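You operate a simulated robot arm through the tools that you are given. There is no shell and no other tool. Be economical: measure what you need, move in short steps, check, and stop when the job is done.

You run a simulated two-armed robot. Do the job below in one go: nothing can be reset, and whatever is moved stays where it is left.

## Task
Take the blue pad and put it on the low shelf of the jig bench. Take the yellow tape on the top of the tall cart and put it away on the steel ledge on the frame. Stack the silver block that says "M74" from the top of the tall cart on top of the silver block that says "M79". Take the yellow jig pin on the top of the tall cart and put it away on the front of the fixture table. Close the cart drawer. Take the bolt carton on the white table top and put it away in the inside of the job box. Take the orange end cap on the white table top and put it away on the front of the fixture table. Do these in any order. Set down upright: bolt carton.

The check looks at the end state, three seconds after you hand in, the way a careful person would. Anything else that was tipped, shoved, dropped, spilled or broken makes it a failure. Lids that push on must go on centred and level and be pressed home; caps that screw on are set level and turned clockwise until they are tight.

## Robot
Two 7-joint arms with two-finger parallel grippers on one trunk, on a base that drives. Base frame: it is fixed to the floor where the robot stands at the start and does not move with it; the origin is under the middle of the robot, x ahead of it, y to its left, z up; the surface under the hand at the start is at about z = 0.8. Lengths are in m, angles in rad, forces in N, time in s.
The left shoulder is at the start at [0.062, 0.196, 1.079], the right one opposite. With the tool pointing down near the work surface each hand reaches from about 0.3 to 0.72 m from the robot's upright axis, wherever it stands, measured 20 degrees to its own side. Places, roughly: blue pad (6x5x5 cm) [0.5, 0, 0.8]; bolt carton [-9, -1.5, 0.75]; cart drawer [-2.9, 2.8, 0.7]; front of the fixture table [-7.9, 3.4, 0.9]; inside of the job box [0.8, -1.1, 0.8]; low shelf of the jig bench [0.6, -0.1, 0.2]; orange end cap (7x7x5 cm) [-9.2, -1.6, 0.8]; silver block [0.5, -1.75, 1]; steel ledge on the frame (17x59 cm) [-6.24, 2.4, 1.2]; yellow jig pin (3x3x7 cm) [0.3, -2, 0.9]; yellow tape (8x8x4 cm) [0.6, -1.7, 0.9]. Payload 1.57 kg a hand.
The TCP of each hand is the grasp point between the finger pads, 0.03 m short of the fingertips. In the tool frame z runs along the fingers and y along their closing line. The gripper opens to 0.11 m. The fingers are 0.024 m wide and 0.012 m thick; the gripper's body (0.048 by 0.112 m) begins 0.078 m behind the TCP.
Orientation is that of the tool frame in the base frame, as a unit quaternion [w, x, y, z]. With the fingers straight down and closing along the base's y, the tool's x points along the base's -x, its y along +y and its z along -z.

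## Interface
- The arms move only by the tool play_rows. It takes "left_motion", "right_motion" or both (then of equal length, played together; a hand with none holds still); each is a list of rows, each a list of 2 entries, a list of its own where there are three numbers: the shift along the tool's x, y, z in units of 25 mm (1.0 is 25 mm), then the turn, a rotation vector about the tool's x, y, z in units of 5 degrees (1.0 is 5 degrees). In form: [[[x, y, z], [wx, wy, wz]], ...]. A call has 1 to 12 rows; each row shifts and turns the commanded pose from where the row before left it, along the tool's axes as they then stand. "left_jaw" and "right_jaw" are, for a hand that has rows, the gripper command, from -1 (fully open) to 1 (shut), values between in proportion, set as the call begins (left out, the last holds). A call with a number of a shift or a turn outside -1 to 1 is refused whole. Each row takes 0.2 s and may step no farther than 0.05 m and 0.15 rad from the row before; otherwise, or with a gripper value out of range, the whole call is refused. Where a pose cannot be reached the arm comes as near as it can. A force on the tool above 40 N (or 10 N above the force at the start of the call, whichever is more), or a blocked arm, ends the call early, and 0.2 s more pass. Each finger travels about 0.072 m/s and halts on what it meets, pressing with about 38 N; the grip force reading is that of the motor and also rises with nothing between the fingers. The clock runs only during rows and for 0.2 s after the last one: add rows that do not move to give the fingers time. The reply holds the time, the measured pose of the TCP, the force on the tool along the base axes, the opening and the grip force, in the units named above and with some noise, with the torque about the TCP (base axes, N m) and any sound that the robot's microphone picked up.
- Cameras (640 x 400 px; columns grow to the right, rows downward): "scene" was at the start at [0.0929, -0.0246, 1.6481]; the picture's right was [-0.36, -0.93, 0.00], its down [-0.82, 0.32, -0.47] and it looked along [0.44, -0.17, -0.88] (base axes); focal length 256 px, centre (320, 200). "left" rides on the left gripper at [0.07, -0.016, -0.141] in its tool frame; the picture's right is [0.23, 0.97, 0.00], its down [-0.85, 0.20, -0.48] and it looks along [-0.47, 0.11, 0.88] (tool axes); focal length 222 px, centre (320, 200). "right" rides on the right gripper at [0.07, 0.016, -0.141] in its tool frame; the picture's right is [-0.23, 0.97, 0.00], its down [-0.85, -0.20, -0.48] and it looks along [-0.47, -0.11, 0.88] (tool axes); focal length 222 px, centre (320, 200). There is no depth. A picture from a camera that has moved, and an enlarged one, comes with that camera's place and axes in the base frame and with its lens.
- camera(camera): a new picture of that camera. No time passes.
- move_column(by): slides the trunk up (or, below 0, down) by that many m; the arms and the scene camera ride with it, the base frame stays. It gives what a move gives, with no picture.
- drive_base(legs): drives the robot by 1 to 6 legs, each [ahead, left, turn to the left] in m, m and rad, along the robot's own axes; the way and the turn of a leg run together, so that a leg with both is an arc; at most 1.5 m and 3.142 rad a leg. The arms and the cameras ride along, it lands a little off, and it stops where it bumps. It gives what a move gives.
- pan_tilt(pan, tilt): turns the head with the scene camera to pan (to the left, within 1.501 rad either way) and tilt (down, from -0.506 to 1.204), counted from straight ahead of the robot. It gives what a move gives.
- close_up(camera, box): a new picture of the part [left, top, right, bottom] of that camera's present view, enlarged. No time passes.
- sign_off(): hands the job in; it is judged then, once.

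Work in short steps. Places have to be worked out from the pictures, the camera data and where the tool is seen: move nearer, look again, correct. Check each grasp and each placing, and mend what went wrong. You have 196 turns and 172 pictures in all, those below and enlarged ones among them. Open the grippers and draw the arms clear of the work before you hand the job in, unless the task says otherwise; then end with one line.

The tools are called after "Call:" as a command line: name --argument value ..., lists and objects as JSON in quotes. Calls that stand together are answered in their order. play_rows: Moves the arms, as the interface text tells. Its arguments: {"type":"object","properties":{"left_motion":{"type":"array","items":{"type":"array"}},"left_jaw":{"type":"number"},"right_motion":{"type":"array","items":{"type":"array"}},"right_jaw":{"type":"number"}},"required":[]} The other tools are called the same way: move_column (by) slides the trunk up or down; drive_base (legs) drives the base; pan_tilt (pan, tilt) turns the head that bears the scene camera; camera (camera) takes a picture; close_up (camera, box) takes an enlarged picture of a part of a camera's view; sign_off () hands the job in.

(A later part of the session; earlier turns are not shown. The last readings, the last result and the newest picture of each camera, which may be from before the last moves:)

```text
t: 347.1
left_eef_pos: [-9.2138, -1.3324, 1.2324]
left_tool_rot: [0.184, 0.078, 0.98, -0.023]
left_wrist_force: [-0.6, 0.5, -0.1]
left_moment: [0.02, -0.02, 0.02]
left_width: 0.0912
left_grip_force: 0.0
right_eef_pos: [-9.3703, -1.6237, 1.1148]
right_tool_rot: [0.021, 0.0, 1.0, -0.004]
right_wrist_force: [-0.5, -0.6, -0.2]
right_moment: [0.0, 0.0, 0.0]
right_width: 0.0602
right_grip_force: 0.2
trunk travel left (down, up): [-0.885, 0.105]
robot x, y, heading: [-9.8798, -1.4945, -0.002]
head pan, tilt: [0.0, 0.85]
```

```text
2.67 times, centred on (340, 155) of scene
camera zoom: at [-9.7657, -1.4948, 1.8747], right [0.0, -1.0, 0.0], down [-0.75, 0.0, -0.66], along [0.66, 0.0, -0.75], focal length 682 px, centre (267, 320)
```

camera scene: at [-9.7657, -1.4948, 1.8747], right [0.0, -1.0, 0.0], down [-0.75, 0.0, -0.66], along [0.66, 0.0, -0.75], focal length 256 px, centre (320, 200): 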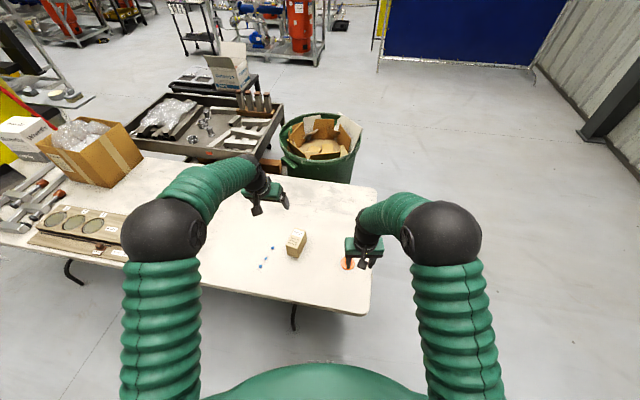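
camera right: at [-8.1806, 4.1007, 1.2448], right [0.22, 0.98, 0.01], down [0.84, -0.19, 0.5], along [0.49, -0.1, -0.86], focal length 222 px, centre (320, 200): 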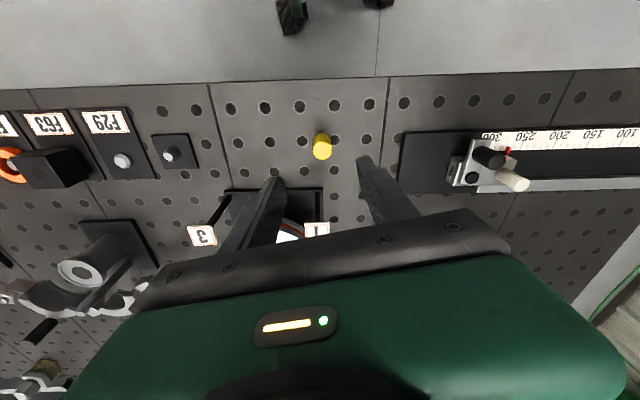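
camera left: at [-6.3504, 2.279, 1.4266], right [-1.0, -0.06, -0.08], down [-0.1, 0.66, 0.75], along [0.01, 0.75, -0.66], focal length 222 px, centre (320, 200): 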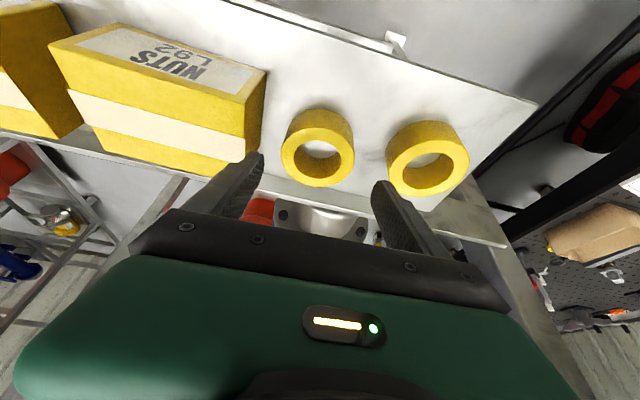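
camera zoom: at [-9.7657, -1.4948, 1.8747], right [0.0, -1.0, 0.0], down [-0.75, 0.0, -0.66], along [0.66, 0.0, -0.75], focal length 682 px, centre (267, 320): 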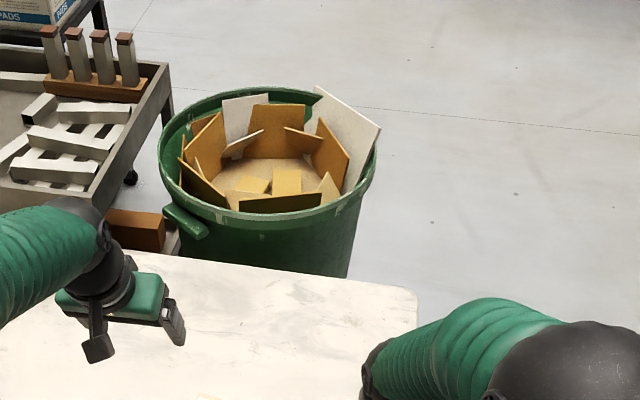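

The carton is at (-9.083, -1.383) and the cap at (-9.21, -1.62). I move 0.2 m closer and set the left hand vertical.

Call:
drive_base --legs '[[0.19, 0, 0]]'

Call:
play_rows --left_motion '[[[0.6, 0, 0], [0, 1, 0]], [[0.6, 0, 0], [0, 1, 0]], [[0.6, 0, 0], [0, 1, 0]], [[0.6, 0, 0], [0, 1, 0]], [[0.6, -0.5, 0.5], [0, 0.3, 0]], [[0.6, -0.5, 0.5], [0, 0, 0]], [[0, 0, 0.5], [0, 0, 0]]]' --left_jaw -1

Call:
camera --camera "left"

Call:
camera --camera "right"

```text
t: 348.6
left_eef_pos: [-9.0292, -1.332, 1.2349]
left_tool_rot: [0.185, 0.078, 0.979, -0.024]
left_wrist_force: [0.0, 0.1, 0.6]
left_moment: [0.01, 0.0, 0.02]
left_width: 0.0913
left_grip_force: 0.1
right_eef_pos: [-9.1844, -1.6229, 1.116]
right_tool_rot: [0.023, 0.0, 1.0, -0.004]
right_wrist_force: [0.5, 0.4, 0.1]
right_moment: [0.03, -0.01, -0.01]
right_width: 0.0607
right_grip_force: 0.1
trunk travel left (down, up): [-0.885, 0.105]
robot x, y, heading: [-9.6899, -1.4944, 0.0]
head pan, tilt: [0.0, 0.85]
```

```text
t: 350.2
left_eef_pos: [-9.1166, -1.3436, 1.1801]
left_tool_rot: [-0.002, 0.082, 0.997, -0.009]
left_wrist_force: [1.1, -0.5, 0.6]
left_moment: [0.03, -0.05, 0.01]
left_width: 0.1101
left_grip_force: 0.0
right_eef_pos: [-9.1807, -1.6242, 1.1143]
right_tool_rot: [0.022, -0.001, 1.0, -0.003]
right_wrist_force: [-1.5, -0.7, 0.0]
right_moment: [0.02, 0.04, 0.0]
right_width: 0.0603
right_grip_force: 0.1
trunk travel left (down, up): [-0.885, 0.105]
robot x, y, heading: [-9.6921, -1.4948, 0.002]
head pan, tilt: [0.0, 0.85]
```

```text
69 pictures are left
camera left: at [-9.1867, -1.3463, 1.3213], right [-0.07, 1.0, -0.02], down [0.88, 0.07, 0.47], along [0.47, 0.02, -0.88], focal length 222 px, centre (320, 200)
```

left: 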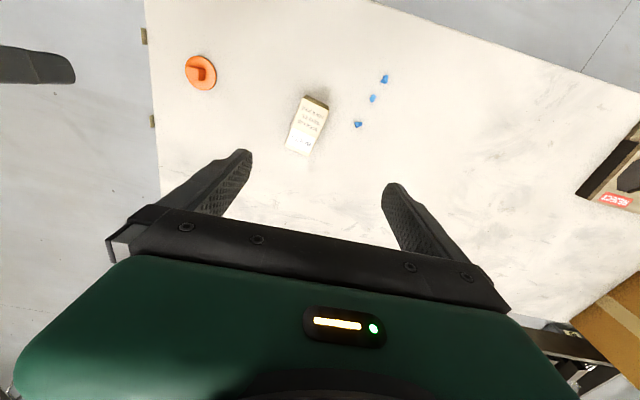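

```text
68 pictures are left
camera right: at [-9.2574, -1.6058, 1.2515], right [0.23, 0.97, 0.0], down [0.83, -0.19, 0.52], along [0.5, -0.11, -0.86], focal length 222 px, centre (320, 200)
```

right: 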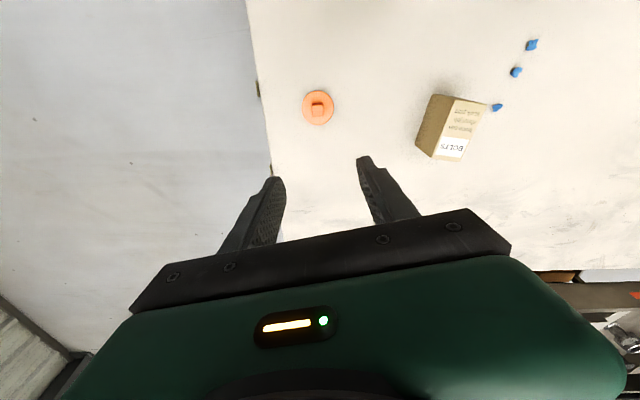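

Call:
close_up --camera "left" --box '[160, 30, 360, 170]'

Call:
close_up --camera "right" --box '[280, 60, 500, 180]'

```text
2.86 times, centred on (260, 100) of left
camera zoom: at [-9.1867, -1.3463, 1.3213], right [-0.07, 1.0, -0.02], down [0.88, 0.07, 0.47], along [0.47, 0.02, -0.88], focal length 635 px, centre (491, 486)
```

zoom: 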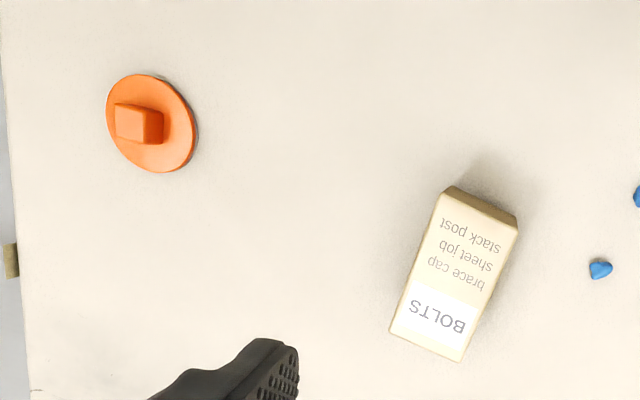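

```text
2.91 times, centred on (390, 120) of right
camera zoom: at [-9.2574, -1.6058, 1.2515], right [0.23, 0.97, 0.0], down [0.83, -0.19, 0.52], along [0.5, -0.11, -0.86], focal length 646 px, centre (116, 433)
```

zoom: 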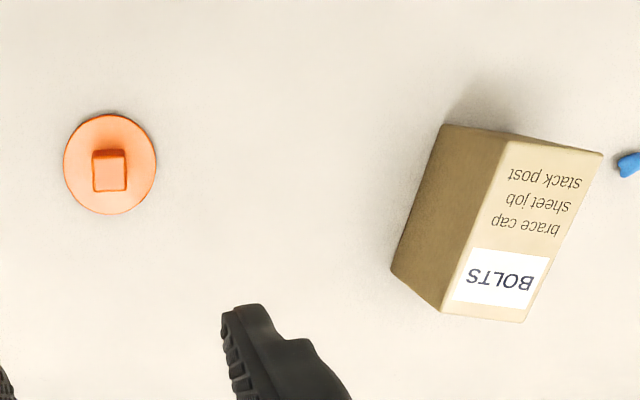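

Triangulated: the carton top centre is (-9.097, -1.377, 0.828), 6×11×9 cm, yaw 19°. The cap knob is at (-9.184, -1.626) with its top near 0.78. I align and descend both hands partway.

Call:
play_rows --left_motion '[[[-0.5, -0.6, 0], [-0.2, 0, 0]], [[-0.49, -0.59, 0], [0, 0, 0]], [[0, 0, 0.8], [0, 0, 1]], [[0, 0, 0.8], [0, 0, 0.98]], [[0, 0, 1], [0, 0, 0]], [[0, 0, 1], [0, 0, 0]], [[0, 0, 1], [0, 0, 0]], [[0, 0, 1], [0, 0, 0]], [[0, 0, 0.9], [0, 0, 0]], [[0, 0, 0], [0, 0, 0]]]' --right_motion '[[[0, 0, 0], [0, 0.5, 0]], [[0.1, -0.05, 0], [0, 0, 0.8]], [[0, 0, 0.8], [0, 0, 0.8]], [[0, 0, 0.8], [0, 0, 0.7]], [[0, 0, 1], [0, 0, 0]], [[0, 0, 1], [0, 0, 0]], [[0, 0, 1], [0, 0, 0]], [[0, 0, 1], [0, 0, 0]], [[0, 0, 1], [0, 0, 0]], [[0, 0, 0], [0, 0, 0]]]'

Call:
camera --camera "left"

Call:
camera --camera "right"

```text
t: 352.4
left_eef_pos: [-9.0981, -1.3766, 1.0182]
left_tool_rot: [-0.001, 0.167, 0.986, 0.0]
left_wrist_force: [0.4, 0.3, -0.3]
left_moment: [-0.04, -0.06, -0.01]
left_width: 0.1103
left_grip_force: 0.0
right_eef_pos: [-9.1855, -1.6262, 0.9482]
right_tool_rot: [0.001, 0.1, 0.995, -0.004]
right_wrist_force: [-0.4, -0.8, 0.0]
right_moment: [0.03, 0.02, 0.03]
right_width: 0.0607
right_grip_force: 0.0
trunk travel left (down, up): [-0.885, 0.105]
robot x, y, heading: [-9.6908, -1.4969, 0.004]
head pan, tilt: [0.0, 0.85]
```

```text
65 pictures are left
camera left: at [-9.1683, -1.369, 1.1593], right [0.11, 0.99, 0.0], down [0.87, -0.09, 0.48], along [0.47, -0.05, -0.88], focal length 222 px, centre (320, 200)
```

left: 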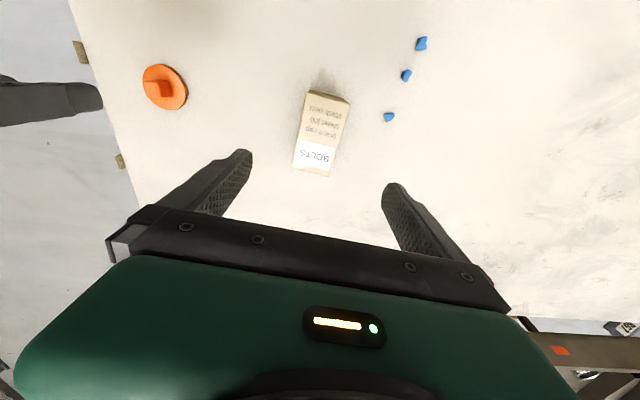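

```text
64 pictures are left
camera right: at [-9.2502, -1.5942, 1.0895], right [0.42, 0.91, -0.01], down [0.8, -0.36, 0.48], along [0.44, -0.2, -0.88], focal length 222 px, centre (320, 200)
```

right: 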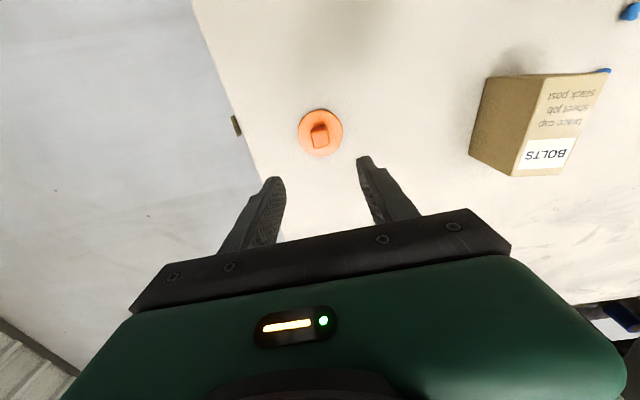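

Both are centred. I descend the left to grasp height (z 0.79) and the right to z 0.80.

Call:
play_rows --left_motion '[[[0, 0, 1], [0, 0, 0]], [[0, 0, 1], [0, 0, 0]], [[0, 0, 1], [0, 0, 0]], [[0, 0, 1], [0, 0, 0]], [[0, 0, 1], [0, 0, 0]], [[0, 0, 1], [0, 0, 0]], [[0, 0, 1], [0, 0, 0]], [[0, 0, 1], [0, 0, 0]], [[0, 0, 0.7], [0, 0, 0]], [[0, 0, 0.4], [0, 0, 0]]]' --right_motion '[[[0, 0, 0.8], [0, 0, 0]], [[0, 0, 0.8], [0, 0, 0]], [[0, 0, 0.8], [0, 0, 0]], [[0, 0, 0.8], [0, 0, 0]], [[0, 0, 0.8], [0, 0, 0]], [[0, 0, 0.8], [0, 0, 0]], [[0, 0, 0.8], [0, 0, 0]], [[0, 0, 0.3], [0, 0, 0]], [[0, 0, 0], [0, 0, 0]], [[0, 0, 0], [0, 0, 0]]]'

Call:
camera --camera "left"

Call:
close_up --camera "right" --box '[220, 100, 420, 250]'

```text
t: 354.6
left_eef_pos: [-9.1093, -1.374, 0.8051]
left_tool_rot: [-0.002, 0.167, 0.986, -0.001]
left_wrist_force: [0.0, -0.1, 0.2]
left_moment: [-0.03, 0.02, -0.02]
left_width: 0.1101
left_grip_force: 0.0
left hand out of reach, approached as far as the arm can: row 8, 9, 10
right_eef_pos: [-9.1849, -1.6268, 0.8016]
right_tool_rot: [0.0, 0.1, 0.995, -0.003]
right_wrist_force: [0.5, 0.1, -0.2]
right_moment: [-0.01, 0.0, -0.03]
right_width: 0.0604
right_grip_force: 0.0
trunk travel left (down, up): [-0.885, 0.105]
robot x, y, heading: [-9.6929, -1.4941, -0.003]
head pan, tilt: [0.0, 0.85]
```

```text
63 pictures are left
camera left: at [-9.1792, -1.3667, 0.9468], right [0.11, 0.99, 0.0], down [0.87, -0.09, 0.48], along [0.47, -0.05, -0.88], focal length 222 px, centre (320, 200)
```

left: 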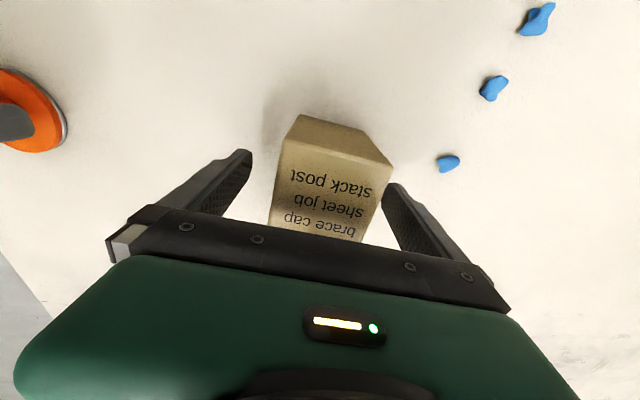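

```text
2.67 times, centred on (320, 175) of right
camera zoom: at [-9.2499, -1.595, 0.9421], right [0.42, 0.91, -0.01], down [0.8, -0.36, 0.48], along [0.43, -0.2, -0.88], focal length 592 px, centre (320, 267)
```

zoom: 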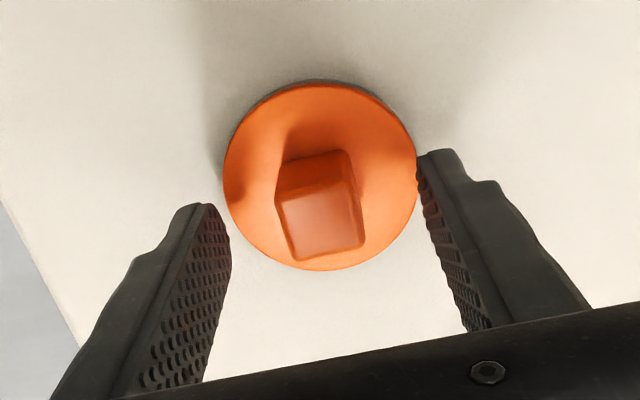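

The left arm is at its downward limit. I raise both hands 10 cm and lower the trunk 10 cm instead.

Call:
play_rows --left_motion '[[[0, 0, -1], [0, 0, 0]], [[0, 0, -1], [0, 0, 0]], [[0, 0, -1], [0, 0, 0]], [[0, 0, -1], [0, 0, 0]], [[0, 0, 0], [0, 0, 0]]]' --right_motion '[[[0, 0, -1], [0, 0, 0]], [[0, 0, -1], [0, 0, 0]], [[0, 0, -1], [0, 0, 0]], [[0, 0, -1], [0, 0, 0]], [[0, 0, 0], [0, 0, 0]]]'

Call:
move_column --by -0.1

Call:
camera --camera "left"

```text
t: 355.8
left_eef_pos: [-9.1104, -1.3737, 0.9069]
left_tool_rot: [0.0, 0.167, 0.986, -0.001]
left_wrist_force: [-0.6, -0.7, -0.2]
left_moment: [0.01, -0.02, -0.01]
left_width: 0.1097
left_grip_force: 0.1
right_eef_pos: [-9.1851, -1.6269, 0.9014]
right_tool_rot: [0.001, 0.099, 0.995, -0.004]
right_wrist_force: [-0.6, 0.0, -0.1]
right_moment: [-0.03, 0.02, 0.0]
right_width: 0.0608
right_grip_force: 0.0
trunk travel left (down, up): [-0.885, 0.105]
robot x, y, heading: [-9.6916, -1.4973, -0.0]
head pan, tilt: [0.0, 0.85]
```

```text
t: 357.1
left_eef_pos: [-9.1111, -1.3746, 0.8075]
left_tool_rot: [-0.001, 0.167, 0.986, -0.001]
left_wrist_force: [0.6, -0.6, -1.0]
left_moment: [0.0, -0.02, -0.03]
left_width: 0.11
left_grip_force: 0.0
right_eef_pos: [-9.1857, -1.6261, 0.8017]
right_tool_rot: [0.001, 0.099, 0.995, -0.004]
right_wrist_force: [0.4, -0.2, 0.9]
right_moment: [-0.01, -0.01, 0.0]
right_width: 0.0606
right_grip_force: 0.0
trunk travel left (down, up): [-0.785, 0.205]
robot x, y, heading: [-9.6896, -1.495, 0.001]
head pan, tilt: [0.0, 0.85]
```

```text
61 pictures are left
camera left: at [-9.18, -1.3658, 0.9484], right [0.11, 0.99, 0.0], down [0.87, -0.09, 0.48], along [0.47, -0.05, -0.88], focal length 222 px, centre (320, 200)
```

left: 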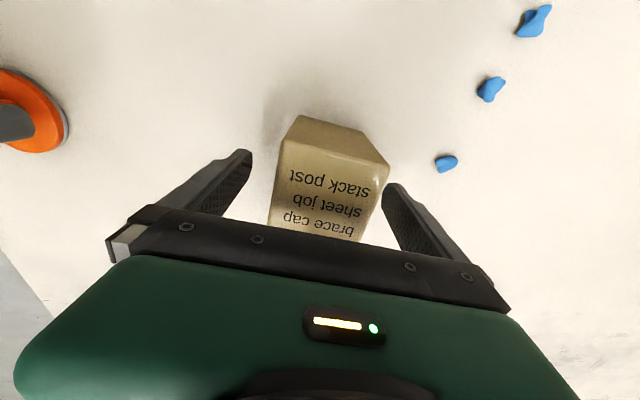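

Call:
play_rows --left_motion '[[[-0.28, 0.05, 0.3], [0, 0, 0]], [[-0.28, 0.05, 0.3], [0, 0, 0]], [[0, 0, 0.2], [0, 0, 0]], [[0, 0, 0], [0, 0, 0]]]' --right_motion '[[[0, -0.05, 0.2], [0, 0, 0]], [[0, 0, 0.1], [0, 0, 0]], [[0, 0, 0.1], [0, 0, 0]], [[0, 0, 0], [0, 0, 0]]]'

Call:
play_rows --left_motion '[[[0, 0, 0], [0, 0, 0]], [[0, 0, 0], [0, 0, 0]], [[0, 0, 0], [0, 0, 0]], [[0, 0, 0], [0, 0, 0]], [[0, 0, 0], [0, 0, 0]]]' --right_motion '[[[0, 0, 0], [0, 0, 0]], [[0, 0, 0], [0, 0, 0]], [[0, 0, 0], [0, 0, 0]], [[0, 0, 0], [0, 0, 0]], [[0, 0, 0], [0, 0, 0]]]' --left_jaw 1 --right_jaw 1

Call:
play_rows --left_motion '[[[0, 0, -0.3], [0, 0, 0]], [[0, 0, -0.7], [0, 0, 0]], [[0, 0, -0.8], [0, 0, 0]], [[0, 0, 0], [0, 0, 0]]]' --right_motion '[[[0, 0, -0.3], [0, 0, 0]], [[0, 0, -0.7], [0, 0, 0]], [[0, 0, -0.8], [0, 0, 0]], [[0, 0, 0], [0, 0, 0]]]'

Call:
camera --camera "left"

Call:
camera --camera "right"

```text
t: 358.1
left_eef_pos: [-9.0972, -1.3775, 0.7869]
left_tool_rot: [-0.001, 0.167, 0.986, -0.001]
left_wrist_force: [0.8, 0.7, -0.3]
left_moment: [0.05, -0.04, 0.03]
left_width: 0.1101
left_grip_force: 0.0
right_eef_pos: [-9.1856, -1.628, 0.7914]
right_tool_rot: [0.001, 0.099, 0.995, -0.004]
right_wrist_force: [0.8, -1.0, -0.1]
right_moment: [0.02, 0.0, 0.04]
right_width: 0.0607
right_grip_force: 0.1
trunk travel left (down, up): [-0.785, 0.205]
robot x, y, heading: [-9.6896, -1.4949, 0.005]
head pan, tilt: [0.0, 0.85]
```

```text
t: 359.3
left_eef_pos: [-9.0966, -1.3754, 0.7881]
left_tool_rot: [-0.001, 0.167, 0.986, 0.0]
left_wrist_force: [0.6, -1.5, -0.8]
left_moment: [0.1, 0.04, 0.01]
left_width: 0.0619
left_grip_force: 38.3
right_eef_pos: [-9.1852, -1.6278, 0.7926]
right_tool_rot: [0.0, 0.099, 0.995, -0.003]
right_wrist_force: [-1.3, 1.4, 2.3]
right_moment: [0.18, -0.05, 0.06]
right_width: 0.0233
right_grip_force: 35.6
trunk travel left (down, up): [-0.785, 0.205]
robot x, y, heading: [-9.6933, -1.4928, 0.005]
head pan, tilt: [0.0, 0.85]
```

```text
t: 360.3
left_eef_pos: [-9.0961, -1.3749, 0.8302]
left_tool_rot: [-0.002, 0.166, 0.986, 0.0]
left_wrist_force: [0.8, -1.0, -4.2]
left_moment: [0.0, 0.05, -0.02]
left_width: 0.062
left_grip_force: 38.0
right_eef_pos: [-9.1851, -1.6274, 0.8354]
right_tool_rot: [0.0, 0.099, 0.995, -0.004]
right_wrist_force: [-0.9, 0.8, -2.2]
right_moment: [-0.03, 0.0, -0.01]
right_width: 0.0232
right_grip_force: 35.8
trunk travel left (down, up): [-0.785, 0.205]
robot x, y, heading: [-9.6885, -1.4964, 0.004]
head pan, tilt: [0.0, 0.85]
```

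```text
60 pictures are left
camera left: at [-9.1651, -1.3672, 0.9726], right [0.11, 0.99, 0.0], down [0.87, -0.09, 0.48], along [0.47, -0.05, -0.88], focal length 222 px, centre (320, 200)
```

left: 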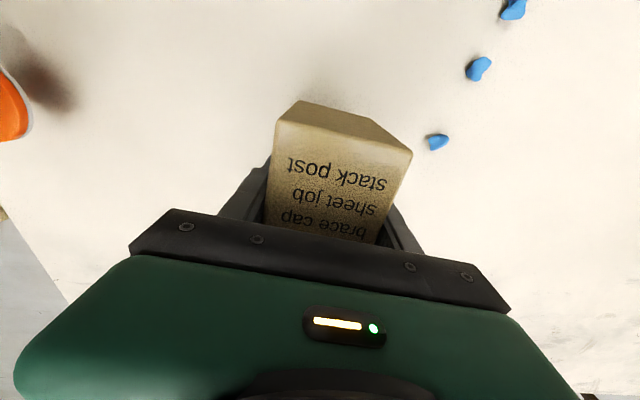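

```text
59 pictures are left
camera right: at [-9.2499, -1.5956, 0.9768], right [0.42, 0.91, -0.01], down [0.8, -0.36, 0.48], along [0.43, -0.21, -0.88], focal length 222 px, centre (320, 200)
```

right: 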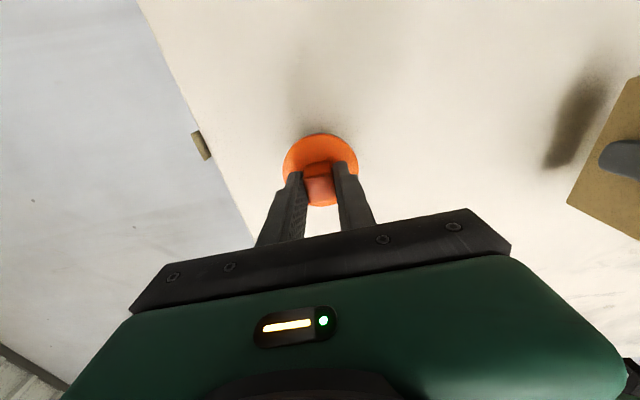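

Both are held. I lift them, raise the trunk, and retrace the same path back north.

Call:
play_rows --left_motion '[[[0, 0, -1], [0, 0, 0]], [[0, 0, -1], [0, 0, 0]], [[0, 0, -1], [0, 0, 0]], [[0, 0, -1], [0, 0, 0]], [[0.8, 0, 0], [0, 0, 0]], [[0.8, 0, 0], [0, 0, 0]], [[0.8, 0, 0], [0, 0, 0]], [[0, 0, 0], [0, 0, 0]]]' --right_motion '[[[0, 0, -1], [0, 0, 0]], [[0, 0, -1], [0, 0, 0]], [[0, 0, -1], [0, 0, 0]], [[0, 0, -1], [0, 0, 0]], [[0, 0, -0.5], [0, 0, 0]], [[0, 0, 0], [0, 0, 0]], [[0, 0, 0], [0, 0, 0]], [[0, 0, 0], [0, 0, 0]]]'

Call:
move_column --by 0.15

Call:
drive_base --legs '[[-1.4, 0, 0], [-0.26, 0.19, 0], [0, 0, 1.57], [0.8, 0.1, 0], [0.8, -0.15, 0], [0.9, -0.17, 0]]'

Call:
pan_tilt --pan 0 --tilt 0.75

Call:
camera --camera "scene"

```text
t: 362.1
left_eef_pos: [-9.1532, -1.356, 0.9326]
left_tool_rot: [0.0, 0.166, 0.986, 0.0]
left_wrist_force: [0.0, -0.2, -4.6]
left_moment: [-0.02, 0.04, -0.01]
left_width: 0.062
left_grip_force: 38.2
right_eef_pos: [-9.1847, -1.6264, 0.949]
right_tool_rot: [0.0, 0.099, 0.995, -0.003]
right_wrist_force: [-0.2, -1.2, -1.3]
right_moment: [0.01, 0.0, 0.0]
right_width: 0.0235
right_grip_force: 35.5
trunk travel left (down, up): [-0.785, 0.205]
robot x, y, heading: [-9.6905, -1.4952, 0.006]
head pan, tilt: [0.0, 0.85]
```

```text
t: 363.9
left_eef_pos: [-9.1525, -1.3557, 1.0805]
left_tool_rot: [-0.001, 0.167, 0.986, -0.001]
left_wrist_force: [1.2, 0.5, -4.6]
left_moment: [0.0, 0.03, -0.03]
left_width: 0.0618
left_grip_force: 38.1
right_eef_pos: [-9.185, -1.626, 1.0978]
right_tool_rot: [-0.001, 0.1, 0.995, -0.005]
right_wrist_force: [0.3, 0.6, -1.7]
right_moment: [0.03, 0.01, 0.01]
right_width: 0.0233
right_grip_force: 35.9
trunk travel left (down, up): [-0.935, 0.055]
robot x, y, heading: [-9.6924, -1.4928, 0.006]
head pan, tilt: [0.0, 0.85]
```

```text
t: 388.8
left_eef_pos: [-11.2091, 1.7613, 1.0825]
left_tool_rot: [0.0, -0.571, 0.821, -0.001]
left_wrist_force: [0.0, 0.3, -4.7]
left_moment: [-0.03, -0.01, -0.04]
left_width: 0.0618
left_grip_force: 38.0
right_eef_pos: [-10.9397, 1.7241, 1.1]
right_tool_rot: [0.003, -0.626, 0.78, -0.002]
right_wrist_force: [-0.2, -0.2, -1.7]
right_moment: [0.03, 0.03, 0.0]
right_width: 0.0233
right_grip_force: 35.6
trunk travel left (down, up): [-0.935, 0.055]
robot x, y, heading: [-11.0798, 1.2238, 1.558]
head pan, tilt: [0.0, 0.85]
```

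```text
t: 389.4
left_eef_pos: [-11.2086, 1.7597, 1.0832]
left_tool_rot: [0.0, -0.572, 0.82, 0.0]
left_wrist_force: [0.8, -0.5, -4.3]
left_moment: [-0.01, 0.01, 0.03]
left_width: 0.0618
left_grip_force: 38.4
right_eef_pos: [-10.94, 1.7231, 1.0995]
right_tool_rot: [0.003, -0.626, 0.78, -0.002]
right_wrist_force: [-0.3, 0.2, -1.4]
right_moment: [0.0, 0.02, -0.02]
right_width: 0.0233
right_grip_force: 35.6
trunk travel left (down, up): [-0.935, 0.055]
robot x, y, heading: [-11.0819, 1.2228, 1.554]
head pan, tilt: [0.0, 0.75]
```

```text
58 pictures are left
camera scene: at [-11.0786, 1.3423, 1.9325], right [1.0, -0.02, 0.0], down [-0.01, -0.68, -0.73], along [0.01, 0.73, -0.68], focal length 256 px, centre (320, 200)
```

scene: 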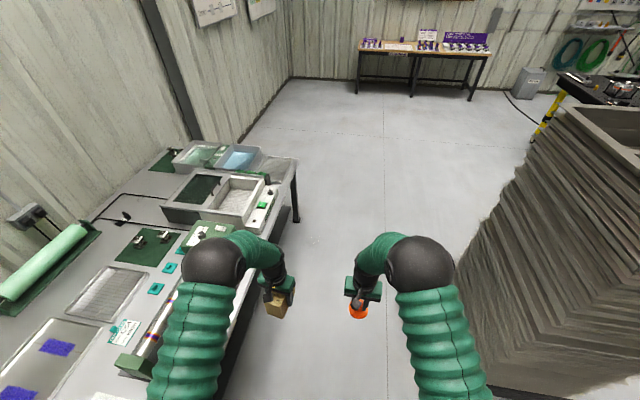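

Call:
drive_base --legs '[[0.8, -0.23, 0], [1.0, -0.25, 0], [0.75, -0.3, 0], [0, -1.0, 0], [0, 0, -1.56]]'

Call:
move_column --by 0.05

Call:
pan_tilt --pan -0.1 --tilt 0.65

Call:
camera --camera "scene"

```text
t: 411.4
left_eef_pos: [-8.7269, 3.8992, 1.0826]
left_tool_rot: [0.0, 0.171, 0.985, 0.0]
left_wrist_force: [0.0, 0.4, -5.4]
left_moment: [0.0, 0.01, -0.01]
left_width: 0.0618
left_grip_force: 38.0
right_eef_pos: [-8.762, 3.6287, 1.1003]
right_tool_rot: [0.002, 0.105, 0.994, -0.003]
right_wrist_force: [-0.5, -0.2, -1.9]
right_moment: [0.01, -0.03, -0.04]
right_width: 0.0233
right_grip_force: 35.6
trunk travel left (down, up): [-0.935, 0.055]
robot x, y, heading: [-9.2652, 3.7634, -0.012]
head pan, tilt: [0.0, 0.75]
```

```text
t: 412.3
left_eef_pos: [-8.7292, 3.8982, 1.1336]
left_tool_rot: [0.001, 0.171, 0.985, 0.0]
left_wrist_force: [-1.3, -0.1, -4.1]
left_moment: [-0.02, 0.01, 0.0]
left_width: 0.062
left_grip_force: 38.2
right_eef_pos: [-8.764, 3.6278, 1.1507]
right_tool_rot: [0.003, 0.104, 0.995, -0.004]
right_wrist_force: [1.2, 0.2, -1.8]
right_moment: [-0.02, -0.02, 0.0]
right_width: 0.0232
right_grip_force: 36.7
trunk travel left (down, up): [-0.985, 0.005]
robot x, y, heading: [-9.2661, 3.7631, -0.011]
head pan, tilt: [0.0, 0.75]
```

```text
t: 413.0
left_eef_pos: [-8.7289, 3.8965, 1.1337]
left_tool_rot: [0.001, 0.171, 0.985, 0.0]
left_wrist_force: [-0.6, -0.4, -3.5]
left_moment: [0.01, 0.02, 0.01]
left_width: 0.0619
left_grip_force: 38.1
right_eef_pos: [-8.7641, 3.6287, 1.1501]
right_tool_rot: [0.003, 0.104, 0.995, -0.003]
right_wrist_force: [0.6, 0.7, -1.8]
right_moment: [0.0, 0.04, 0.01]
right_width: 0.0236
right_grip_force: 35.3
trunk travel left (down, up): [-0.985, 0.005]
robot x, y, heading: [-9.2628, 3.7626, -0.007]
head pan, tilt: [-0.099, 0.649]
```

```text
57 pictures are left
camera scene: at [-9.141, 3.7547, 1.991], right [-0.11, -0.99, 0.0], down [-0.6, 0.07, -0.79], along [0.79, -0.09, -0.61], focal length 256 px, centre (320, 200)
```

scene: 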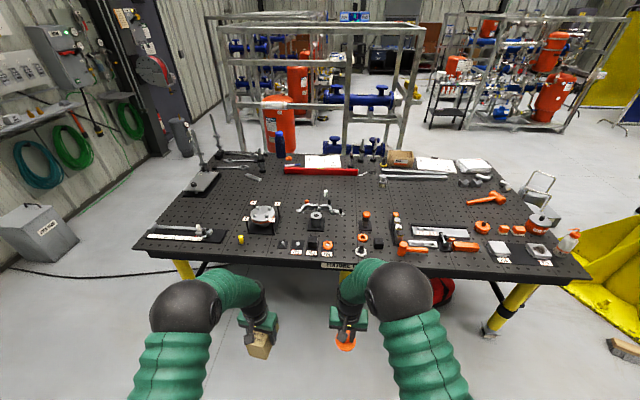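

Call:
close_up --camera "scene" --box '[220, 180, 440, 275]'

```text
2.91 times, centred on (330, 228) of scene
camera zoom: at [-9.141, 3.7547, 1.991], right [-0.11, -0.99, 0.0], down [-0.6, 0.07, -0.79], along [0.79, -0.09, -0.61], focal length 744 px, centre (291, 120)
```

zoom: 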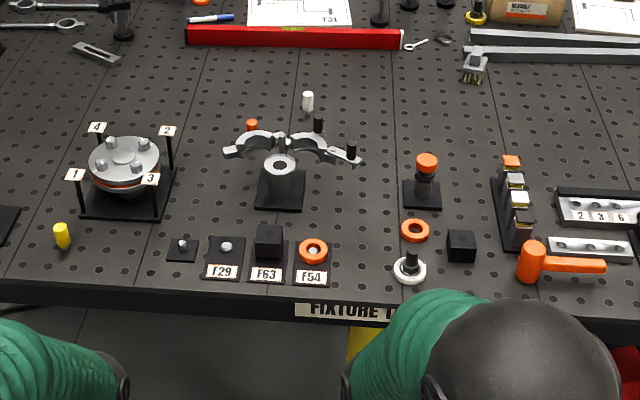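

This edge carries the "FIXTURE TABLE" label, so it is the front. I pick the free spot at about (-8.04, 3.49) for the cap and drive up.

Call:
drive_base --legs '[[0.63, -0.085, 0]]'

Call:
camera --camera "right"

```text
t: 416.5
left_eef_pos: [-8.1029, 3.8116, 1.1348]
left_tool_rot: [0.003, 0.171, 0.985, -0.001]
left_wrist_force: [0.4, 1.2, -5.2]
left_moment: [-0.01, -0.04, 0.0]
left_width: 0.0619
left_grip_force: 38.0
right_eef_pos: [-8.136, 3.5417, 1.1528]
right_tool_rot: [0.003, 0.102, 0.995, -0.004]
right_wrist_force: [-0.7, -0.5, -2.2]
right_moment: [0.04, -0.03, -0.01]
right_width: 0.0233
right_grip_force: 35.2
trunk travel left (down, up): [-0.985, 0.005]
robot x, y, heading: [-8.6354, 3.6734, -0.001]
head pan, tilt: [-0.099, 0.649]
```

```text
55 pictures are left
camera right: at [-8.2012, 3.5733, 1.2925], right [0.42, 0.91, 0.0], down [0.79, -0.37, 0.49], along [0.44, -0.21, -0.87], focal length 222 px, centre (320, 200)
```

right: 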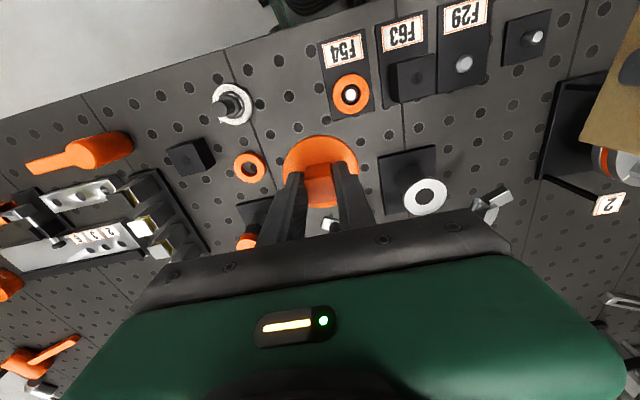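

I compute the cap target as (-8.05, 3.505). I move the right hand there, lift the left carton clear, then lower the trunk by 0.1.

Call:
play_rows --left_motion '[[[0, 0, -1], [0, 0, 0]], [[0, 0, -1], [0, 0, 0]], [[0, 0, -1], [0, 0, 0]], [[0, 0, -1], [0, 0, 0]], [[0, 0, 0], [0, 0, 0]]]' --right_motion '[[[-0.92, -0.19, 0], [0, 0, 0]], [[-0.92, -0.19, 0], [0, 0, 0]], [[-0.92, -0.19, 0], [0, 0, 0]], [[-0.91, -0.18, 0], [0, 0, 0]], [[0, 0, 0], [0, 0, 0]]]'

Call:
move_column --by -0.1

Call:
camera --camera "right"

```text
t: 417.7
left_eef_pos: [-8.1035, 3.8094, 1.2354]
left_tool_rot: [0.001, 0.169, 0.986, -0.001]
left_wrist_force: [-0.6, -0.6, -3.7]
left_moment: [0.01, 0.02, 0.0]
left_width: 0.0619
left_grip_force: 38.0
right_eef_pos: [-8.0492, 3.5034, 1.1509]
right_tool_rot: [0.002, 0.103, 0.995, -0.003]
right_wrist_force: [1.0, -0.2, -1.4]
right_moment: [-0.02, 0.02, 0.05]
right_width: 0.0234
right_grip_force: 35.9
trunk travel left (down, up): [-0.985, 0.005]
robot x, y, heading: [-8.6354, 3.67, 0.0]
head pan, tilt: [-0.099, 0.649]
```

```text
t: 418.7
left_eef_pos: [-8.1089, 3.8112, 1.1618]
left_tool_rot: [0.003, 0.169, 0.986, 0.0]
left_wrist_force: [0.0, 0.3, -4.5]
left_moment: [0.0, 0.03, 0.0]
left_width: 0.0619
left_grip_force: 38.3
right_eef_pos: [-8.0492, 3.5059, 1.0873]
right_tool_rot: [0.012, 0.1, 0.995, -0.001]
right_wrist_force: [-4.1, 0.2, 14.5]
right_moment: [0.12, -0.38, 0.04]
right_width: 0.0234
right_grip_force: 35.6
trunk travel left (down, up): [-0.911, 0.079]
robot x, y, heading: [-8.6347, 3.6772, -0.007]
head pan, tilt: [-0.099, 0.649]
stopped: the force on the tool passed its limit at 83 N (the readings are from after the stop); the commanded pose is now the measured one
```

```text
54 pictures are left
camera right: at [-8.118, 3.5373, 1.2267], right [0.42, 0.91, 0.0], down [0.79, -0.36, 0.5], along [0.45, -0.21, -0.87], focal length 222 px, centre (320, 200)
```

right: 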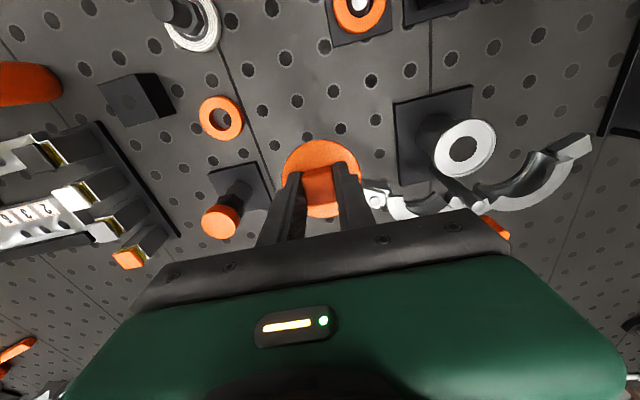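

The cap touched the clamp's arm knob, which stands higher than I judged. I lift right away and look at its state.

Call:
play_rows --right_motion '[[[0, 0, -1], [0, 0, 0]], [[0, 0, -1], [0, 0, 0]], [[0.5, -0.2, -0.5], [0, 0, 0]], [[0.8, -0.2, 0], [0, 0, 0]], [[0.8, -0.2, 0], [0, 0, 0]], [[0, 0, 0], [0, 0, 0]]]'

Call:
camera --camera "right"

Call:
pan_tilt --pan -0.3 --tilt 0.85

Call:
camera --camera "scene"

```text
t: 420.1
left_eef_pos: [-8.1066, 3.8083, 1.1624]
left_tool_rot: [0.003, 0.17, 0.985, 0.001]
left_wrist_force: [-0.3, -0.2, -3.4]
left_moment: [0.01, -0.01, 0.02]
left_width: 0.0617
left_grip_force: 37.7
right_eef_pos: [-8.104, 3.499, 1.1466]
right_tool_rot: [0.009, 0.101, 0.995, -0.002]
right_wrist_force: [-0.5, -0.2, -2.1]
right_moment: [0.01, -0.01, -0.03]
right_width: 0.0236
right_grip_force: 36.3
trunk travel left (down, up): [-0.911, 0.079]
robot x, y, heading: [-8.6335, 3.6746, -0.006]
head pan, tilt: [-0.099, 0.649]
```

```text
53 pictures are left
camera right: at [-8.1716, 3.5316, 1.2865], right [0.42, 0.91, 0.0], down [0.79, -0.37, 0.5], along [0.45, -0.21, -0.87], focal length 222 px, centre (320, 200)
```

right: 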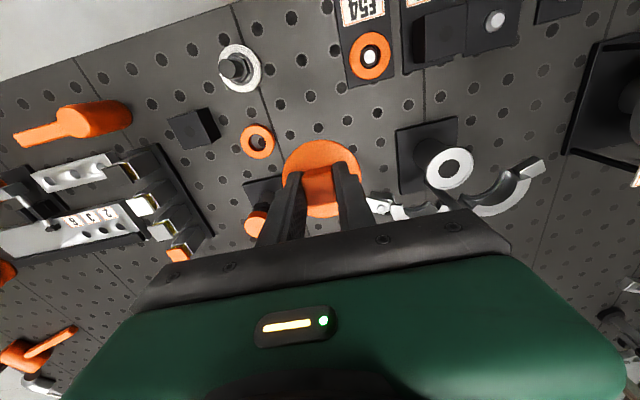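

```text
t: 420.8
left_eef_pos: [-8.1063, 3.8086, 1.1631]
left_tool_rot: [0.003, 0.168, 0.986, 0.001]
left_wrist_force: [0.1, 1.2, -4.6]
left_moment: [0.01, 0.02, -0.02]
left_width: 0.062
left_grip_force: 37.7
right_eef_pos: [-8.1026, 3.4998, 1.1469]
right_tool_rot: [0.009, 0.101, 0.995, -0.001]
right_wrist_force: [0.1, 0.7, -2.2]
right_moment: [-0.01, 0.03, -0.02]
right_width: 0.0232
right_grip_force: 35.8
trunk travel left (down, up): [-0.911, 0.079]
robot x, y, heading: [-8.634, 3.6741, -0.003]
head pan, tilt: [-0.3, 0.85]
```

```text
52 pictures are left
camera scene: at [-8.5225, 3.6506, 1.9007], right [-0.3, -0.95, 0.0], down [-0.72, 0.23, -0.66], along [0.63, -0.2, -0.75], focal length 256 px, centre (320, 200)
```

scene: 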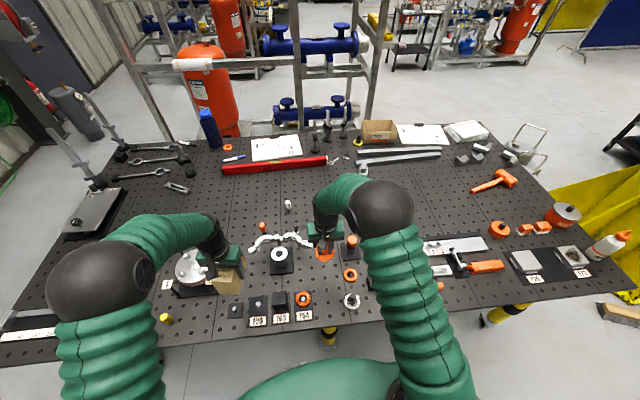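

Call:
close_up --camera "scene" --box '[220, 190, 400, 320]'

```text
3.08 times, centred on (310, 255) of scene
camera zoom: at [-8.5225, 3.6506, 1.9007], right [-0.3, -0.95, 0.0], down [-0.72, 0.23, -0.66], along [0.63, -0.2, -0.75], focal length 788 px, centre (351, 31)
```

zoom: 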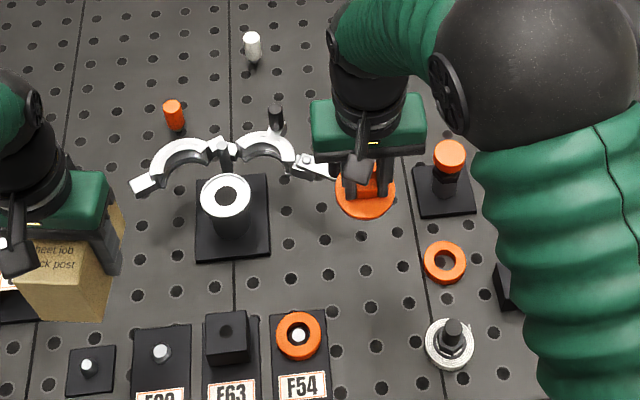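

The clamp looks unmoved. The cap now hovers over a clear spot at (-8.10, 3.50), away from every fixture. I lower it straight down here, finely at the end.

Call:
play_rows --right_motion '[[[0, 0, 1], [0, 0, 0]], [[0, 0, 1], [0, 0, 0]], [[0, 0, 1], [0, 0, 0]], [[0, 0, 1], [0, 0, 0]], [[0, 0, 1], [0, 0, 0]], [[0, 0, 1], [0, 0, 0]], [[0, 0, 0.8], [0, 0, 0]]]'

Call:
camera --camera "right"

```text
t: 422.4
left_eef_pos: [-8.1053, 3.8092, 1.1616]
left_tool_rot: [0.002, 0.169, 0.986, 0.001]
left_wrist_force: [-0.4, 0.2, -4.3]
left_moment: [0.02, 0.0, 0.0]
left_width: 0.0619
left_grip_force: 38.0
right_eef_pos: [-8.0973, 3.4988, 0.9767]
right_tool_rot: [0.01, 0.101, 0.995, -0.002]
right_wrist_force: [0.0, 0.5, -1.8]
right_moment: [-0.02, -0.02, -0.02]
right_width: 0.0234
right_grip_force: 35.1
trunk travel left (down, up): [-0.911, 0.079]
robot x, y, heading: [-8.6347, 3.6746, -0.003]
head pan, tilt: [-0.3, 0.85]
```

```text
50 pictures are left
camera right: at [-8.1659, 3.5302, 1.1156], right [0.42, 0.91, 0.0], down [0.79, -0.37, 0.49], along [0.45, -0.21, -0.87], focal length 222 px, centre (320, 200)
```

right: 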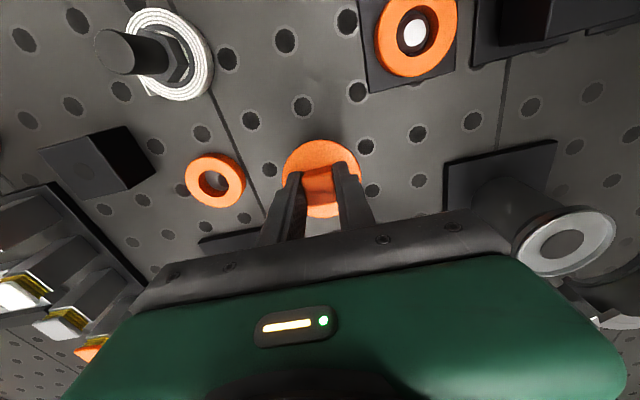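

Call:
play_rows --right_motion '[[[0, 0, 0.3], [0, 0, 0]], [[0, 0, 0.12], [0, 0, 0]], [[0, 0, 0.12], [0, 0, 0]], [[0, 0, 0.12], [0, 0, 0]], [[0, 0, 0.12], [0, 0, 0]], [[0, 0, 0.1], [0, 0, 0]]]'

```text
t: 423.8
left_eef_pos: [-8.105, 3.8101, 1.162]
left_tool_rot: [0.002, 0.169, 0.986, 0.001]
left_wrist_force: [0.2, 0.4, -4.7]
left_moment: [0.03, 0.05, 0.03]
left_width: 0.0621
left_grip_force: 38.0
right_eef_pos: [-8.1002, 3.4983, 0.9551]
right_tool_rot: [0.009, 0.103, 0.995, -0.003]
right_wrist_force: [0.2, 0.2, -1.8]
right_moment: [0.03, 0.0, 0.0]
right_width: 0.0234
right_grip_force: 35.6
trunk travel left (down, up): [-0.911, 0.079]
robot x, y, heading: [-8.6364, 3.6698, -0.002]
head pan, tilt: [-0.3, 0.85]
```

Call:
play_rows --right_motion '[[[0, 0, 0.12], [0, 0, 0]], [[0, 0, 0.12], [0, 0, 0]], [[0, 0, 0.12], [0, 0, 0]], [[0, 0, 0.12], [0, 0, 0]], [[0, 0, 0.12], [0, 0, 0]], [[0, 0, 0.12], [0, 0, 0]]]'

Call:
camera --camera "right"

```text
t: 424.8
left_eef_pos: [-8.1084, 3.8108, 1.1635]
left_tool_rot: [0.003, 0.169, 0.986, 0.001]
left_wrist_force: [-0.6, -0.3, -4.1]
left_moment: [0.04, 0.02, -0.02]
left_width: 0.062
left_grip_force: 38.3
right_eef_pos: [-8.0982, 3.4988, 0.9479]
right_tool_rot: [0.014, 0.101, 0.995, -0.003]
right_wrist_force: [-9.0, -0.3, 27.1]
right_moment: [0.13, 1.13, 0.09]
right_width: 0.0236
right_grip_force: 36.1
trunk travel left (down, up): [-0.911, 0.079]
robot x, y, heading: [-8.6298, 3.6751, -0.004]
head pan, tilt: [-0.3, 0.85]
stopped in row 5 (right hand): the force on the tool passed its limit at 41 N (the readings are from after the stop); the commanded pose is now the measured one
```

```text
49 pictures are left
camera right: at [-8.1673, 3.5308, 1.0873], right [0.42, 0.91, 0.0], down [0.78, -0.36, 0.5], along [0.46, -0.21, -0.86], focal length 222 px, centre (320, 200)
```

right: 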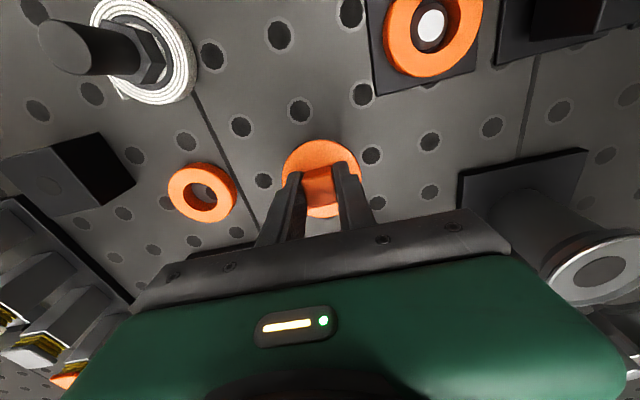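

Call:
play_rows --right_motion '[[[0, 0, -0.06], [0, 0, 0]], [[0, 0, 0], [0, 0, 0]], [[0, 0, 0], [0, 0, 0]]]' --right_jaw 0.1

Call:
play_rows --right_motion '[[[0, 0, -0.5], [0, 0, 0]], [[0, 0, -0.8], [0, 0, 0]], [[0, 0, -1], [0, 0, 0]], [[0, 0, -1], [0, 0, 0]], [[0, 0, -1], [0, 0, 0]], [[0, 0, -1], [0, 0, 0]], [[0, 0, -1], [0, 0, 0]], [[0, 0, -1], [0, 0, 0]]]'

Call:
camera --camera "right"

```text
t: 425.6
left_eef_pos: [-8.108, 3.8104, 1.1626]
left_tool_rot: [0.002, 0.17, 0.985, 0.0]
left_wrist_force: [0.0, 0.1, -4.4]
left_moment: [-0.02, 0.04, -0.01]
left_width: 0.0622
left_grip_force: 38.3
right_eef_pos: [-8.0971, 3.4981, 0.9482]
right_tool_rot: [0.014, 0.102, 0.995, -0.002]
right_wrist_force: [-0.7, 0.6, 0.5]
right_moment: [0.0, 0.01, -0.02]
right_width: 0.0493
right_grip_force: 0.1
trunk travel left (down, up): [-0.911, 0.079]
robot x, y, heading: [-8.6284, 3.6737, -0.008]
head pan, tilt: [-0.3, 0.85]
```

```text
t: 427.4
left_eef_pos: [-8.1068, 3.8091, 1.1634]
left_tool_rot: [0.002, 0.17, 0.986, 0.0]
left_wrist_force: [-0.4, 0.8, -4.1]
left_moment: [0.01, 0.05, -0.02]
left_width: 0.0617
left_grip_force: 38.2
right_eef_pos: [-8.101, 3.499, 1.1305]
right_tool_rot: [0.014, 0.101, 0.995, -0.002]
right_wrist_force: [-0.8, 0.0, -0.5]
right_moment: [0.01, -0.03, 0.02]
right_width: 0.0495
right_grip_force: 0.0
trunk travel left (down, up): [-0.911, 0.079]
robot x, y, heading: [-8.6312, 3.6733, -0.002]
head pan, tilt: [-0.3, 0.85]
```

```text
48 pictures are left
camera right: at [-8.171, 3.5314, 1.2699], right [0.42, 0.91, 0.0], down [0.78, -0.36, 0.5], along [0.46, -0.21, -0.86], focal length 222 px, centre (320, 200)
```

right: 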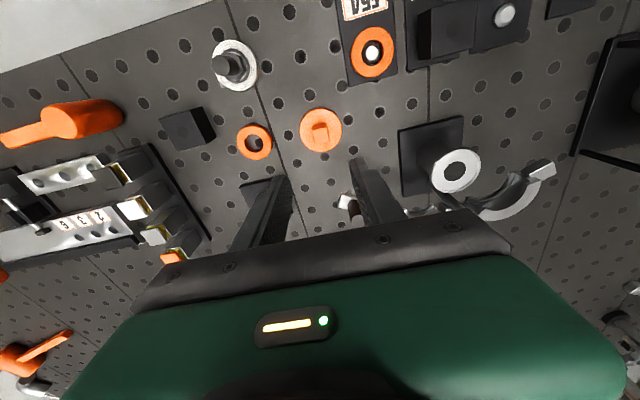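

The cap lies flat. I back off, close the right gripper, and drive the north route back.

Call:
drive_base --legs '[[-0.6, 0, 0], [0, 1.4, 0], [0, 0.33, 0], [1.5, 0, 0], [1.4, 0, 0]]'

Call:
play_rows --right_motion '[[[0, 0, 0], [0, 0, 0]], [[0, 0, 0], [0, 0, 0]], [[0, 0, 0], [0, 0, 0]]]' --right_jaw 1

Call:
drive_base --legs '[[0.27, 0, 0], [1.2, -0.72, 0], [0, 0, -1.57], [1.45, 0, 0], [1.35, 0, 0]]'

Call:
pan_tilt --pan 1.1 --tilt 0.5

Call:
camera --camera "scene"

```text
t: 452.8
left_eef_pos: [-5.8235, 5.5704, 1.1617]
left_tool_rot: [0.003, 0.165, 0.986, 0.0]
left_wrist_force: [0.3, 0.9, -5.1]
left_moment: [0.0, 0.03, -0.02]
left_width: 0.062
left_grip_force: 38.2
right_eef_pos: [-5.8146, 5.259, 1.1305]
right_tool_rot: [0.014, 0.098, 0.995, -0.003]
right_wrist_force: [0.2, -0.8, -0.2]
right_moment: [-0.01, -0.01, 0.0]
right_width: 0.0495
right_grip_force: 0.0
trunk travel left (down, up): [-0.911, 0.079]
robot x, y, heading: [-6.3472, 5.4262, 0.006]
head pan, tilt: [-0.3, 0.85]
```

```text
t: 453.6
left_eef_pos: [-5.8239, 5.5697, 1.1637]
left_tool_rot: [0.003, 0.165, 0.986, 0.001]
left_wrist_force: [0.9, 0.0, -3.6]
left_moment: [0.06, 0.03, 0.0]
left_width: 0.062
left_grip_force: 38.1
right_eef_pos: [-5.8158, 5.2595, 1.1299]
right_tool_rot: [0.014, 0.097, 0.995, -0.003]
right_wrist_force: [0.1, 0.3, -0.1]
right_moment: [-0.04, 0.02, -0.02]
right_width: 0.0
right_grip_force: 21.4
trunk travel left (down, up): [-0.911, 0.079]
robot x, y, heading: [-6.3454, 5.4293, 0.0]
head pan, tilt: [-0.3, 0.85]
```

```text
t: 479.0
left_eef_pos: [-4.7072, 1.3986, 1.1646]
left_tool_rot: [0.003, 0.812, 0.584, -0.002]
left_wrist_force: [0.6, 0.2, -3.4]
left_moment: [0.01, 0.01, -0.02]
left_width: 0.0619
left_grip_force: 38.3
right_eef_pos: [-5.0177, 1.3884, 1.1316]
right_tool_rot: [0.009, 0.77, 0.638, -0.012]
right_wrist_force: [-0.3, 0.1, 0.1]
right_moment: [-0.02, 0.05, -0.04]
right_width: 0.0
right_grip_force: 21.4
trunk travel left (down, up): [-0.911, 0.079]
robot x, y, heading: [-4.8513, 1.9182, -1.562]
head pan, tilt: [-0.3, 0.85]
```

```text
t: 480.5
left_eef_pos: [-4.7071, 1.3999, 1.1647]
left_tool_rot: [0.005, 0.812, 0.584, -0.003]
left_wrist_force: [0.1, -0.2, -4.4]
left_moment: [0.06, -0.02, 0.0]
left_width: 0.062
left_grip_force: 38.0
right_eef_pos: [-5.0164, 1.3887, 1.1321]
right_tool_rot: [0.01, 0.77, 0.638, -0.013]
right_wrist_force: [0.2, -0.8, -0.2]
right_moment: [0.03, 0.0, -0.03]
right_width: 0.0001
right_grip_force: 21.4
trunk travel left (down, up): [-0.911, 0.079]
robot x, y, heading: [-4.8504, 1.918, -1.56]
head pan, tilt: [1.1, 0.499]
```

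```text
47 pictures are left
camera scene: at [-4.7692, 1.8425, 1.9307], right [-0.44, -0.9, 0.0], down [-0.43, 0.22, -0.88], along [0.79, -0.39, -0.48], focal length 256 px, centre (320, 200)
```

scene: 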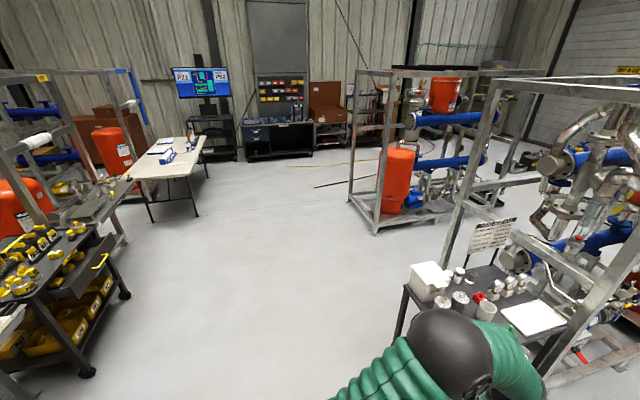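

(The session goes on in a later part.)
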